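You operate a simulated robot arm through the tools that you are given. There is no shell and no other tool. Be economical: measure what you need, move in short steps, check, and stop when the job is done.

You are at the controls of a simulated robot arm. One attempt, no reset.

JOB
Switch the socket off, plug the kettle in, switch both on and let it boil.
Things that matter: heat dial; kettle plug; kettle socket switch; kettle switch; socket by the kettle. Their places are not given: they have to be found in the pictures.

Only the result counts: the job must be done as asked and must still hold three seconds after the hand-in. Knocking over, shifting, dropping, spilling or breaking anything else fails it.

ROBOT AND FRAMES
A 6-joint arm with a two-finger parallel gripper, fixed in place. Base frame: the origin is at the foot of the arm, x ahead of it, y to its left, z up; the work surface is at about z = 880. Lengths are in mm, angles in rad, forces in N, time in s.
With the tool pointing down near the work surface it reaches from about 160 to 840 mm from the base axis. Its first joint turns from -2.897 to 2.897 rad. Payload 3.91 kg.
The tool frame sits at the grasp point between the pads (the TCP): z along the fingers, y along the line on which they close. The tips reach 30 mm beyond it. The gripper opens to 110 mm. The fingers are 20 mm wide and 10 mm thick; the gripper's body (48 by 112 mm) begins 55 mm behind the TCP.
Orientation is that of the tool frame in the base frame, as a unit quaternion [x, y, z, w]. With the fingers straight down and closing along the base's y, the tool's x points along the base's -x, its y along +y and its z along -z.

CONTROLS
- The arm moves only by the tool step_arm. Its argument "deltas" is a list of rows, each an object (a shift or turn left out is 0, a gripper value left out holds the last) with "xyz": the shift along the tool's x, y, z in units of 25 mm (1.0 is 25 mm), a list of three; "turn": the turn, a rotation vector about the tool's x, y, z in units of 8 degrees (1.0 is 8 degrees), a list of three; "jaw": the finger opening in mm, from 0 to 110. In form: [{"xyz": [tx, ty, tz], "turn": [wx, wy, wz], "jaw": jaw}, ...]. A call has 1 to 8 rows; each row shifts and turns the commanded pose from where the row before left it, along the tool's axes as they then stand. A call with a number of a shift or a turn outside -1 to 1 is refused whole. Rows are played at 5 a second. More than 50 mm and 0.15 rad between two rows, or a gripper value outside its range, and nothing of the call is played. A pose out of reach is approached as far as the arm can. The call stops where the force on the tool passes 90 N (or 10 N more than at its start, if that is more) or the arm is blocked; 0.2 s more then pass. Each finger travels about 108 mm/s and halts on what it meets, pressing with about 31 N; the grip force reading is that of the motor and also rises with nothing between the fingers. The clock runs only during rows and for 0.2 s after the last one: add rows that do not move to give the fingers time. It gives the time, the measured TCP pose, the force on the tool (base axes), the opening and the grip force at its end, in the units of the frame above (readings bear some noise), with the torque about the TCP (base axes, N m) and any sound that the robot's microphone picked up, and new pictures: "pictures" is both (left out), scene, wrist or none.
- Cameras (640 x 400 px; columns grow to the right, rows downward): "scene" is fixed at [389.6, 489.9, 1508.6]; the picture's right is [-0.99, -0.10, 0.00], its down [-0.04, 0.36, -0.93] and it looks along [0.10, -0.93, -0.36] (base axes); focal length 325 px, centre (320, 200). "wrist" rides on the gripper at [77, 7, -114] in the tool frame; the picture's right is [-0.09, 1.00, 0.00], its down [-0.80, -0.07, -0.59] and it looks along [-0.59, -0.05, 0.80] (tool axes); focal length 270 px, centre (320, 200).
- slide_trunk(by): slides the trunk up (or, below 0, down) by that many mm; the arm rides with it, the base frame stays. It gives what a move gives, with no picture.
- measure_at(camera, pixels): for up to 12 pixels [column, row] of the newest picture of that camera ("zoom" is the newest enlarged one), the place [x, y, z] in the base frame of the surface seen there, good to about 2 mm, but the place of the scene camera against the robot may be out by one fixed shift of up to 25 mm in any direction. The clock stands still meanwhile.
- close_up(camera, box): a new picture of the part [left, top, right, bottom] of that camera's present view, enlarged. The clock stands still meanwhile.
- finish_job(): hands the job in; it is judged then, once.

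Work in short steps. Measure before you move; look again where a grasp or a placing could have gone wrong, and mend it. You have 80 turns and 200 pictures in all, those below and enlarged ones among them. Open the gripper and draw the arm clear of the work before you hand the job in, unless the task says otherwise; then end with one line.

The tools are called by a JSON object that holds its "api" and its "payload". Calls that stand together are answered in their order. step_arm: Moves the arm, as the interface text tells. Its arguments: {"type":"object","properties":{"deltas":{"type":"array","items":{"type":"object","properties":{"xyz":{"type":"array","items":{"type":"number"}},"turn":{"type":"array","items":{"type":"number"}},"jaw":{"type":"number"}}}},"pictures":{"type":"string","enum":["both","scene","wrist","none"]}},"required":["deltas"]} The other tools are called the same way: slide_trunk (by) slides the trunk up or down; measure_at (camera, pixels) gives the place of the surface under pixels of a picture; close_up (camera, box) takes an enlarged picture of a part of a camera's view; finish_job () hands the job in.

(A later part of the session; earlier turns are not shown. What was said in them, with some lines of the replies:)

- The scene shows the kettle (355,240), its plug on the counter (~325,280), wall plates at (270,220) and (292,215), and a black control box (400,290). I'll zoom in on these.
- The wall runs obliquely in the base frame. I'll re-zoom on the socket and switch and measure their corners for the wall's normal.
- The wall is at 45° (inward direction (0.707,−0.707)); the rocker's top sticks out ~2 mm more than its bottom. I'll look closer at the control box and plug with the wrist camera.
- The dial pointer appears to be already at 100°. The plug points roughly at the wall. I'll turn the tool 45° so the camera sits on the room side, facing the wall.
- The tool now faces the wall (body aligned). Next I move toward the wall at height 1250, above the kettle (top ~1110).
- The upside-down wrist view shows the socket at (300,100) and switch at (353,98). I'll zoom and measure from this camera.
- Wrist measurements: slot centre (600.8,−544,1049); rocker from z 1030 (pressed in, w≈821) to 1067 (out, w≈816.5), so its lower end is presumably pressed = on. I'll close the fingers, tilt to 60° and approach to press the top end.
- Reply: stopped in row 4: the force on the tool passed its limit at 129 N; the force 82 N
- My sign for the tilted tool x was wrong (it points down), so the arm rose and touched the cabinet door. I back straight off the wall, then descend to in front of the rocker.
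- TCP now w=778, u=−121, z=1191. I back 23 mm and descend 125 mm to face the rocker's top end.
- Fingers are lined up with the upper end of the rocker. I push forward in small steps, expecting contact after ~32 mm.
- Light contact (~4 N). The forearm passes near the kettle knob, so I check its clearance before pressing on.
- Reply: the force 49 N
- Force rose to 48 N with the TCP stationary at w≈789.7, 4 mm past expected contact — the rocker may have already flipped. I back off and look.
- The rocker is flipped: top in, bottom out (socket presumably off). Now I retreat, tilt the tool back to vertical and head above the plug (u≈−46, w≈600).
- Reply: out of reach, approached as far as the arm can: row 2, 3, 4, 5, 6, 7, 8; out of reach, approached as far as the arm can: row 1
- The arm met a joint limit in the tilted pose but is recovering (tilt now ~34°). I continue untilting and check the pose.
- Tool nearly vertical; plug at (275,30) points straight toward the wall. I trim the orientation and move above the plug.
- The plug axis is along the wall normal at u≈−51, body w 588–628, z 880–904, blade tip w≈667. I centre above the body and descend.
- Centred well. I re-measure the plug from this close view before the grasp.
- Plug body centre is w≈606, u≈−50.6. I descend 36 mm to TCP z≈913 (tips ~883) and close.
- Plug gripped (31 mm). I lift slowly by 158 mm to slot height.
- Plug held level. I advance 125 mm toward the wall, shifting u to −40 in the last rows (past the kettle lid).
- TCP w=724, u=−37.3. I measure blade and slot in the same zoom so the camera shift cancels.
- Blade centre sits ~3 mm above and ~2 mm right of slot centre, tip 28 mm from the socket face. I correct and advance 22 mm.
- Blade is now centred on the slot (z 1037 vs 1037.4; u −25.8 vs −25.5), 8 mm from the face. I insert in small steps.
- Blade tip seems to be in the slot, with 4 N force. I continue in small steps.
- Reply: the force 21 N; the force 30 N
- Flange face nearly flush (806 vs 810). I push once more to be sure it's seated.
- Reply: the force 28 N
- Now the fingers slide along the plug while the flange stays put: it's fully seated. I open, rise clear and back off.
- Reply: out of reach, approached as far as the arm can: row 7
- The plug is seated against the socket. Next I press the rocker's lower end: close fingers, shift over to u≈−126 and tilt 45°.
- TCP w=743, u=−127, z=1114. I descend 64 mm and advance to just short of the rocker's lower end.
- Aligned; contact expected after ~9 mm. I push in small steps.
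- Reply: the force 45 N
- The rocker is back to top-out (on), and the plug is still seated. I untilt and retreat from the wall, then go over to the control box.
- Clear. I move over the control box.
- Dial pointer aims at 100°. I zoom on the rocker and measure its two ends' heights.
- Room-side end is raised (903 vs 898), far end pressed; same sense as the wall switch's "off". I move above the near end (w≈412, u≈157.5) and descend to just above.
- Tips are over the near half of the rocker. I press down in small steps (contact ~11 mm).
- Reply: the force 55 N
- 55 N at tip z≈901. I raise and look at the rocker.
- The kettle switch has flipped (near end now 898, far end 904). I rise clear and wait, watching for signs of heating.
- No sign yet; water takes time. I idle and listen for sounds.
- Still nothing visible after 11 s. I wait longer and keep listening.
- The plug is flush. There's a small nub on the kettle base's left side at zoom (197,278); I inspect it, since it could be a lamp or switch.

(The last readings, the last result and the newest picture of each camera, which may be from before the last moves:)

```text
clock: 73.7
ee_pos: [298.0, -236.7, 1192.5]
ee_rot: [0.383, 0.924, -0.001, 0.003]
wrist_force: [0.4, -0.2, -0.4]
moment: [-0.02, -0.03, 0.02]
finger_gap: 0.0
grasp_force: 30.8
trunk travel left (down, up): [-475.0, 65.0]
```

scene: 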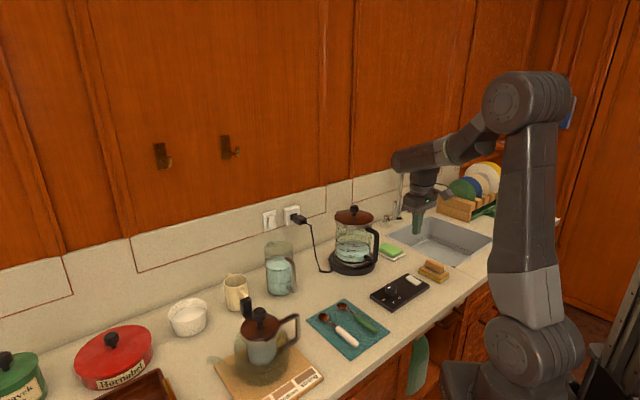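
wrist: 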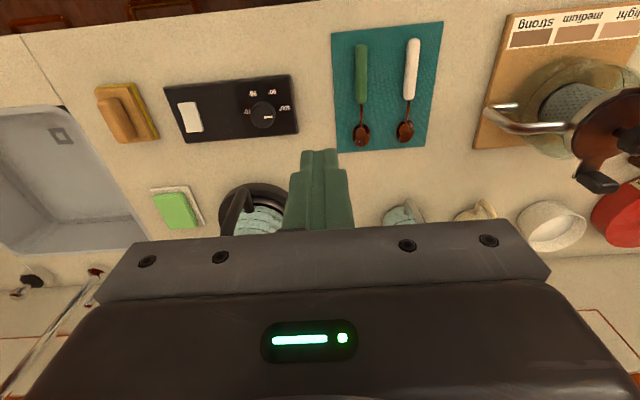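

There are two small dark nubs on the kettle base's left. I measure them and go for a closer wrist look.

{"api": "close_up", "payload": {"camera": "scene", "box": [322, 250, 346, 270]}}

{"api": "measure_at", "payload": {"camera": "scene", "pixels": [[328.7, 261], [330.2, 260], [330.5, 263], [333, 262]]}}

{"api": "step_arm", "payload": {"deltas": [{"xyz": [-1, 0, 0]}, {"xyz": [-1, 0, 0]}, {"xyz": [-1, 0, 0]}, {"xyz": [-1, 0, 0]}, {"xyz": [-1, 0.2, 0]}, {"xyz": [-1, 0.2, 0]}, {"xyz": [-1, 0.2, 0]}, {"xyz": [-1, 0.2, 0]}], "pictures": "none"}}

{"api": "step_arm", "payload": {"deltas": [{"xyz": [-1, 0, 0.4]}, {"xyz": [-1, 0, 0.5]}, {"xyz": [-1, 0, 0.5]}, {}], "pictures": "wrist"}}

```text
16.00 times, centred on (334, 260) of scene
```

zoom: 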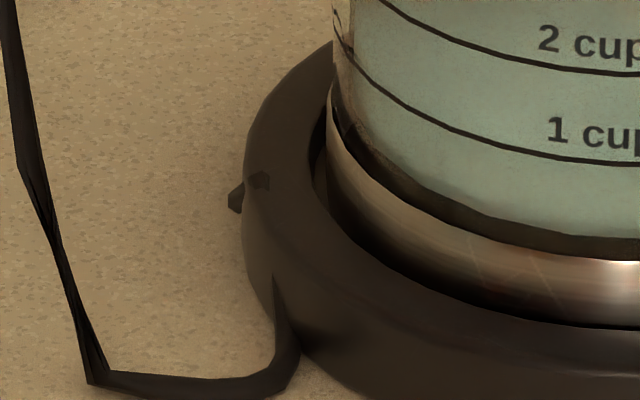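

```text
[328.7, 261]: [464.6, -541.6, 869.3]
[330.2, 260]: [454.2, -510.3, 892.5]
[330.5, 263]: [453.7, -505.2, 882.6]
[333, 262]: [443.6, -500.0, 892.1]
```

```text
clock: 75.5
ee_pos: [452.3, -366.3, 1193.6]
ee_rot: [0.383, 0.924, -0.002, 0.002]
wrist_force: [-0.2, 1.3, -0.3]
moment: [-0.01, -0.01, 0.0]
finger_gap: 0.0
grasp_force: 31.0
trunk travel left (down, up): [-475.0, 65.0]
```

```text
clock: 76.5
ee_pos: [505.6, -419.8, 1160.6]
ee_rot: [0.384, 0.923, -0.001, 0.003]
wrist_force: [0.1, 0.9, 0.8]
moment: [0.01, -0.01, 0.0]
finger_gap: 0.2
grasp_force: 31.0
trunk travel left (down, up): [-475.0, 65.0]
```

wrist: 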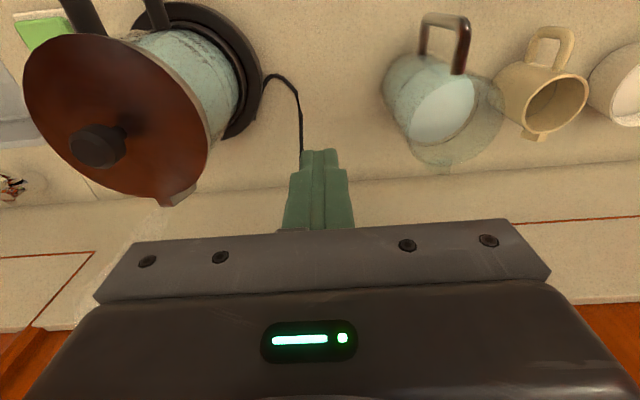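

{"api": "close_up", "payload": {"camera": "wrist", "box": [200, 40, 320, 160]}}

{"api": "close_up", "payload": {"camera": "scene", "box": [255, 205, 285, 235]}}

```text
3.33 times, centred on (260, 100) of wrist
```

zoom: 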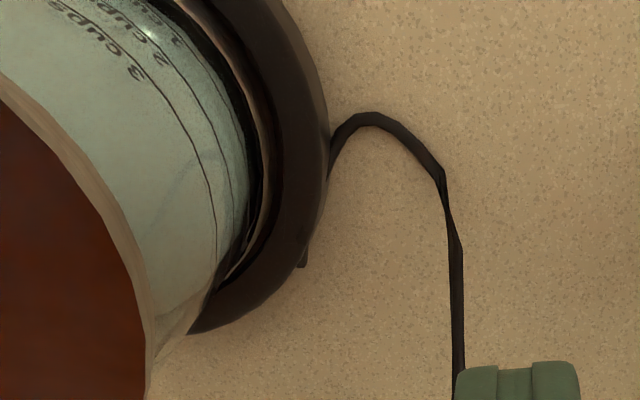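

```text
13.33 times, centred on (270, 220) of scene
```

zoom: 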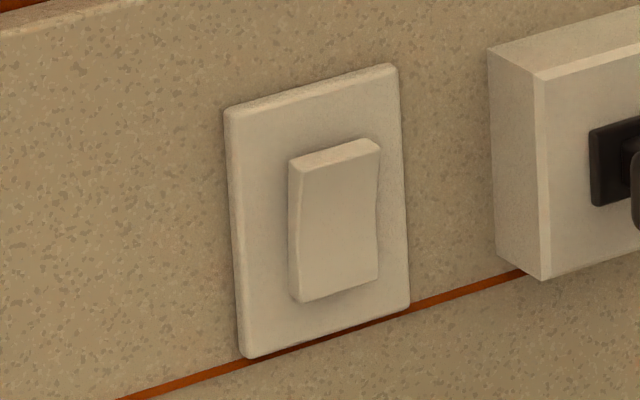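

{"api": "measure_at", "payload": {"camera": "wrist", "pixels": [[257, 118], [256, 115], [254, 112], [252, 118], [250, 113], [248, 120], [258, 110], [260, 95], [245, 128], [254, 104], [250, 98], [258, 121]]}}

{"api": "close_up", "payload": {"camera": "wrist", "box": [236, 95, 276, 135]}}

```text
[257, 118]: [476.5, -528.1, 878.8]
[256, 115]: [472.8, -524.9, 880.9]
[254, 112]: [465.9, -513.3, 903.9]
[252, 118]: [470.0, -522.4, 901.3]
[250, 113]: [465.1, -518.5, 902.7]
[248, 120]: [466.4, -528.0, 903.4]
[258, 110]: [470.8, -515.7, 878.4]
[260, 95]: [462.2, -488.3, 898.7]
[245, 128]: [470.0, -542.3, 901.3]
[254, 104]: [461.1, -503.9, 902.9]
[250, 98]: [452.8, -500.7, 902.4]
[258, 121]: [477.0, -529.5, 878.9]
```

```text
10.00 times, centred on (256, 115) of wrist
```

zoom: 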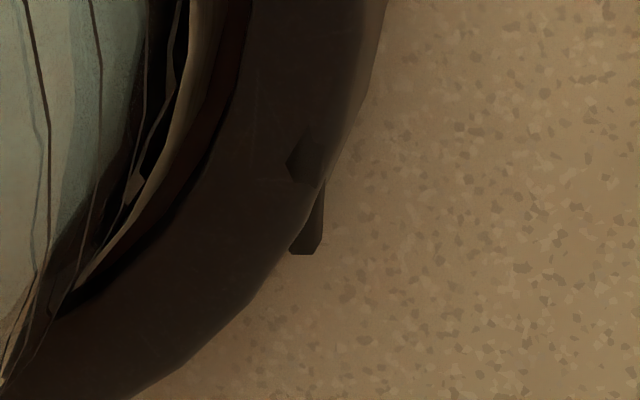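

The nub is just the cord's stub through the base, not a switch. I wait longer (only 25 s since switch-on), listening for boiling.

{"api": "step_arm", "payload": {"deltas": [{}, {}, {}, {}, {}, {}, {}, {}], "pictures": "none"}}

{"api": "step_arm", "payload": {"deltas": [{}, {}, {}, {}, {}, {}, {}, {}], "pictures": "none"}}

{"api": "step_arm", "payload": {"deltas": [{}, {}, {}, {}, {}, {}, {}, {}], "pictures": "none"}}

{"api": "step_arm", "payload": {"deltas": [{}, {}, {}, {}, {}, {}, {}, {}], "pictures": "none"}}

{"api": "step_arm", "payload": {"deltas": [{}, {}, {}, {}, {}, {}, {}, {}], "pictures": "none"}}

{"api": "step_arm", "payload": {"deltas": [{}, {}, {}, {}, {}, {}, {}, {}], "pictures": "none"}}

{"api": "step_arm", "payload": {"deltas": [{}, {}, {}, {}, {}, {}, {}, {}], "pictures": "none"}}

{"api": "step_arm", "payload": {"deltas": [{}, {}, {}, {}, {}, {}, {}, {}], "pictures": "none"}}

{"api": "close_up", "payload": {"camera": "scene", "box": [310, 190, 440, 310]}}

```text
clock: 78.3
ee_pos: [505.7, -419.4, 1160.0]
ee_rot: [0.382, 0.924, -0.001, 0.002]
wrist_force: [0.2, -0.3, -0.5]
moment: [0.0, -0.04, -0.01]
finger_gap: 0.2
grasp_force: 31.3
trunk travel left (down, up): [-475.0, 65.0]
```

```text
clock: 80.1
ee_pos: [505.6, -418.4, 1160.4]
ee_rot: [0.383, 0.924, -0.001, 0.003]
wrist_force: [-0.6, -0.6, 0.4]
moment: [-0.02, 0.0, -0.02]
finger_gap: 0.0
grasp_force: 31.2
trunk travel left (down, up): [-475.0, 65.0]
```

```text
clock: 81.9
ee_pos: [505.2, -419.2, 1161.4]
ee_rot: [0.383, 0.924, -0.001, 0.003]
wrist_force: [-0.3, -0.4, -0.4]
moment: [-0.01, -0.02, 0.03]
finger_gap: 0.0
grasp_force: 31.2
trunk travel left (down, up): [-475.0, 65.0]
```

```text
clock: 83.7
ee_pos: [506.1, -418.9, 1160.3]
ee_rot: [0.383, 0.924, -0.001, 0.003]
wrist_force: [0.3, -0.8, 0.2]
moment: [0.01, -0.01, 0.0]
finger_gap: 0.0
grasp_force: 30.9
trunk travel left (down, up): [-475.0, 65.0]
```

```text
clock: 85.5
ee_pos: [505.1, -419.0, 1160.1]
ee_rot: [0.383, 0.924, -0.002, 0.003]
wrist_force: [0.7, 0.1, -0.5]
moment: [0.02, 0.0, -0.02]
finger_gap: 0.2
grasp_force: 31.1
trunk travel left (down, up): [-475.0, 65.0]
```

```text
clock: 87.3
ee_pos: [504.5, -419.5, 1161.1]
ee_rot: [0.383, 0.924, -0.001, 0.001]
wrist_force: [0.2, -0.2, -0.3]
moment: [-0.02, 0.0, 0.03]
finger_gap: 0.0
grasp_force: 31.4
trunk travel left (down, up): [-475.0, 65.0]
```

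```text
clock: 89.1
ee_pos: [504.4, -419.2, 1159.7]
ee_rot: [0.382, 0.924, -0.001, 0.003]
wrist_force: [0.1, -0.1, 0.3]
moment: [0.0, -0.01, 0.0]
finger_gap: 0.1
grasp_force: 30.9
trunk travel left (down, up): [-475.0, 65.0]
```

```text
clock: 90.9
ee_pos: [504.7, -418.1, 1161.4]
ee_rot: [0.382, 0.924, -0.001, 0.002]
wrist_force: [0.7, -0.4, 0.4]
moment: [-0.01, 0.05, 0.02]
finger_gap: 0.0
grasp_force: 31.3
trunk travel left (down, up): [-475.0, 65.0]
```

```text
3.33 times, centred on (375, 250) of scene
```

zoom: 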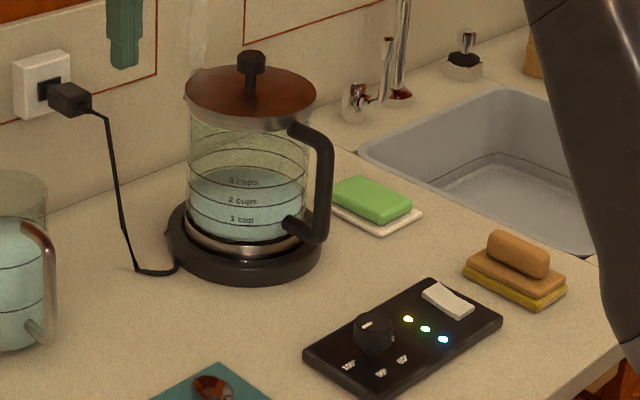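

Three lamps on the box are now lit and steam appears at the spout — it is heating. I back the arm off from the steam and wait for the fourth lamp.

{"api": "step_arm", "payload": {"deltas": [{"xyz": [1, 0, 0]}, {"xyz": [1, 0, 0]}, {"xyz": [1, 0, 0]}, {"xyz": [1, 0, 0], "jaw": 60}, {"xyz": [1, 0, 0]}, {"xyz": [1, 0, 0]}, {}, {}], "pictures": "none"}}

{"api": "step_arm", "payload": {"deltas": [{}, {}, {}, {}, {}, {}, {}, {}], "pictures": "none"}}

{"api": "step_arm", "payload": {"deltas": [{}, {}, {}, {}, {}, {}, {}, {}], "pictures": "none"}}

{"api": "step_arm", "payload": {"deltas": [{}, {}, {}, {}, {}, {}, {}, {}], "pictures": "none"}}

{"api": "close_up", "payload": {"camera": "scene", "box": [310, 190, 440, 310]}}

```text
clock: 92.7
ee_pos: [399.4, -315.1, 1158.7]
ee_rot: [0.382, 0.924, 0.0, 0.003]
wrist_force: [0.3, 0.1, 0.4]
moment: [0.0, -0.01, -0.01]
finger_gap: 59.9
grasp_force: 0.1
trunk travel left (down, up): [-475.0, 65.0]
```

```text
clock: 94.5
ee_pos: [399.3, -314.0, 1158.2]
ee_rot: [0.382, 0.924, -0.001, 0.002]
wrist_force: [-1.6, -0.2, 0.5]
moment: [0.02, 0.0, 0.02]
finger_gap: 60.1
grasp_force: 0.0
trunk travel left (down, up): [-475.0, 65.0]
```

```text
clock: 96.3
ee_pos: [400.1, -314.3, 1158.6]
ee_rot: [0.383, 0.924, -0.001, 0.002]
wrist_force: [0.0, -0.5, -0.3]
moment: [-0.01, -0.01, 0.01]
finger_gap: 60.1
grasp_force: 0.0
trunk travel left (down, up): [-475.0, 65.0]
```

```text
clock: 98.1
ee_pos: [400.6, -313.3, 1157.8]
ee_rot: [0.383, 0.924, -0.001, 0.002]
wrist_force: [0.1, 0.4, 0.0]
moment: [0.0, -0.02, -0.01]
finger_gap: 60.2
grasp_force: 0.1
trunk travel left (down, up): [-475.0, 65.0]
```

```text
3.33 times, centred on (375, 250) of scene
```

zoom: 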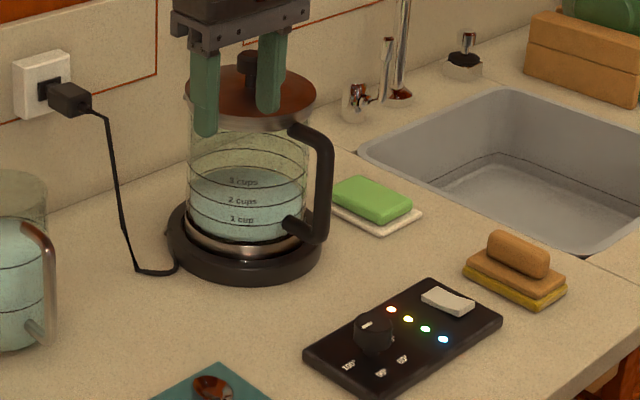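

All four lamps (red = 100°) are lit. I move the arm off to the room side, wait a few more seconds and check.

{"api": "step_arm", "payload": {"deltas": [{"xyz": [1, 0, -1]}, {"xyz": [1, 0, -1]}, {"xyz": [1, 0, -1]}, {"xyz": [1, 0, 0]}, {"xyz": [1, 0, 0]}, {}, {}, {}], "pictures": "none"}}

{"api": "step_arm", "payload": {"deltas": [{}, {}, {}, {}, {}, {}, {}, {}], "pictures": "none"}}

{"api": "step_arm", "payload": {"deltas": [{}, {}, {}, {}, {}, {}, {}, {}], "pictures": "none"}}

{"api": "step_arm", "payload": {"deltas": [{}, {}, {}, {}, {}, {}, {}, {}], "pictures": "scene"}}

{"api": "close_up", "payload": {"camera": "scene", "box": [260, 170, 440, 310]}}

```text
clock: 99.9
ee_pos: [312.3, -225.4, 1232.5]
ee_rot: [0.384, 0.923, -0.001, 0.002]
wrist_force: [0.5, -1.0, 0.8]
moment: [0.04, 0.01, 0.01]
finger_gap: 60.1
grasp_force: 0.0
trunk travel left (down, up): [-475.0, 65.0]
```

```text
clock: 101.7
ee_pos: [312.3, -224.9, 1234.0]
ee_rot: [0.384, 0.923, -0.002, 0.003]
wrist_force: [0.6, 1.0, -0.5]
moment: [-0.03, 0.0, -0.01]
finger_gap: 60.1
grasp_force: 0.1
trunk travel left (down, up): [-475.0, 65.0]
```

```text
clock: 103.5
ee_pos: [312.4, -224.6, 1232.8]
ee_rot: [0.384, 0.924, 0.0, 0.002]
wrist_force: [-0.1, 0.3, 0.4]
moment: [-0.04, 0.0, -0.03]
finger_gap: 59.8
grasp_force: 0.1
trunk travel left (down, up): [-475.0, 65.0]
```

```text
clock: 105.3
ee_pos: [311.9, -224.5, 1233.4]
ee_rot: [0.384, 0.923, -0.001, 0.003]
wrist_force: [0.6, 0.1, 0.5]
moment: [-0.03, 0.03, 0.03]
finger_gap: 59.9
grasp_force: 0.0
trunk travel left (down, up): [-475.0, 65.0]
```

scene: 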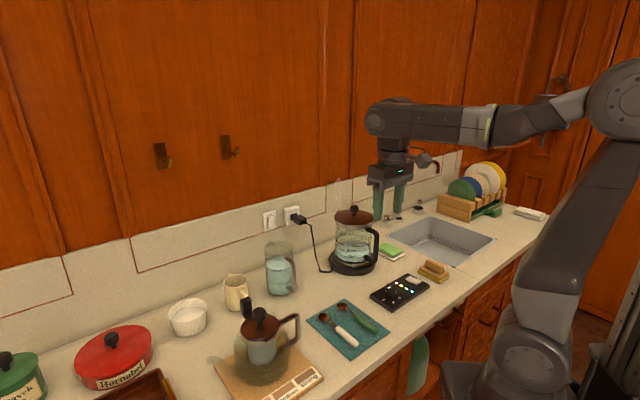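

```text
2.86 times, centred on (350, 240) of scene
```

zoom: 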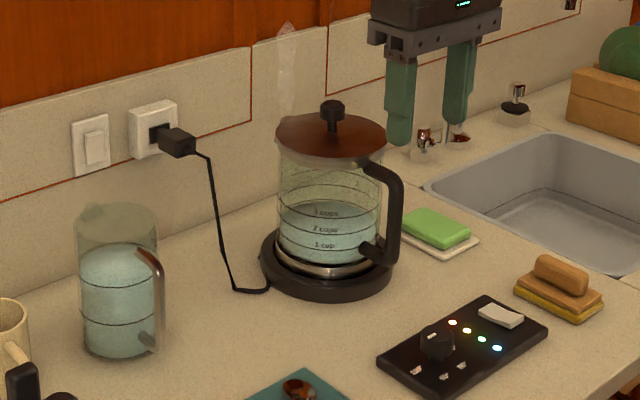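

Steam is rising and four lamps are lit. I let it boil a few seconds more and take a last look.

{"api": "step_arm", "payload": {"deltas": [{}, {}, {}, {}, {}, {}, {}, {}], "pictures": "none"}}

{"api": "step_arm", "payload": {"deltas": [{}, {}, {}, {}, {}, {}, {}, {}], "pictures": "none"}}

{"api": "step_arm", "payload": {"deltas": [{}, {}, {}, {}, {}, {}, {}, {}], "pictures": "none"}}

{"api": "step_arm", "payload": {"deltas": [{}, {}, {}, {}, {}, {}, {}, {}], "pictures": "none"}}

{"api": "close_up", "payload": {"camera": "scene", "box": [310, 170, 440, 310]}}

```text
clock: 107.1
ee_pos: [312.5, -224.1, 1234.4]
ee_rot: [0.383, 0.924, -0.001, 0.003]
wrist_force: [0.6, 0.0, -0.1]
moment: [-0.02, 0.01, -0.01]
finger_gap: 60.1
grasp_force: 0.0
trunk travel left (down, up): [-475.0, 65.0]
```

```text
clock: 108.9
ee_pos: [311.9, -225.6, 1234.2]
ee_rot: [0.383, 0.924, -0.001, 0.003]
wrist_force: [0.7, -0.7, -0.7]
moment: [-0.02, 0.01, -0.01]
finger_gap: 59.9
grasp_force: 0.0
trunk travel left (down, up): [-475.0, 65.0]
```

```text
clock: 110.7
ee_pos: [311.7, -224.3, 1234.3]
ee_rot: [0.383, 0.924, -0.001, 0.003]
wrist_force: [0.1, 0.2, -0.7]
moment: [-0.01, -0.02, 0.02]
finger_gap: 59.9
grasp_force: 0.1
trunk travel left (down, up): [-475.0, 65.0]
```

```text
clock: 112.5
ee_pos: [312.3, -225.6, 1233.6]
ee_rot: [0.384, 0.923, -0.001, 0.002]
wrist_force: [0.4, 0.3, 0.8]
moment: [0.03, -0.01, 0.01]
finger_gap: 60.1
grasp_force: 0.0
trunk travel left (down, up): [-475.0, 65.0]
```

```text
2.86 times, centred on (375, 240) of scene
```

zoom: 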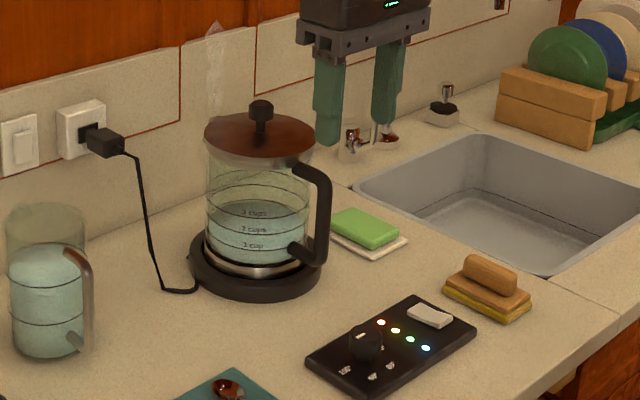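

The kettle is boiling: all lamps are lit, steam is rising, both switches are on and the plug is seated. The gripper is open and the arm is clear, so I hand in.

{"api": "finish_job", "payload": {}}

```text
The job is handed in.
```

The socket was switched off, the kettle plugged in and both switches turned on; at hand-in the kettle was steaming with all four temperature lamps lit. On the way the closed gripper bumped the cabinet door above the socket (about 129 N), and I saw nothing shifted or damaged in the pictures afterwards.
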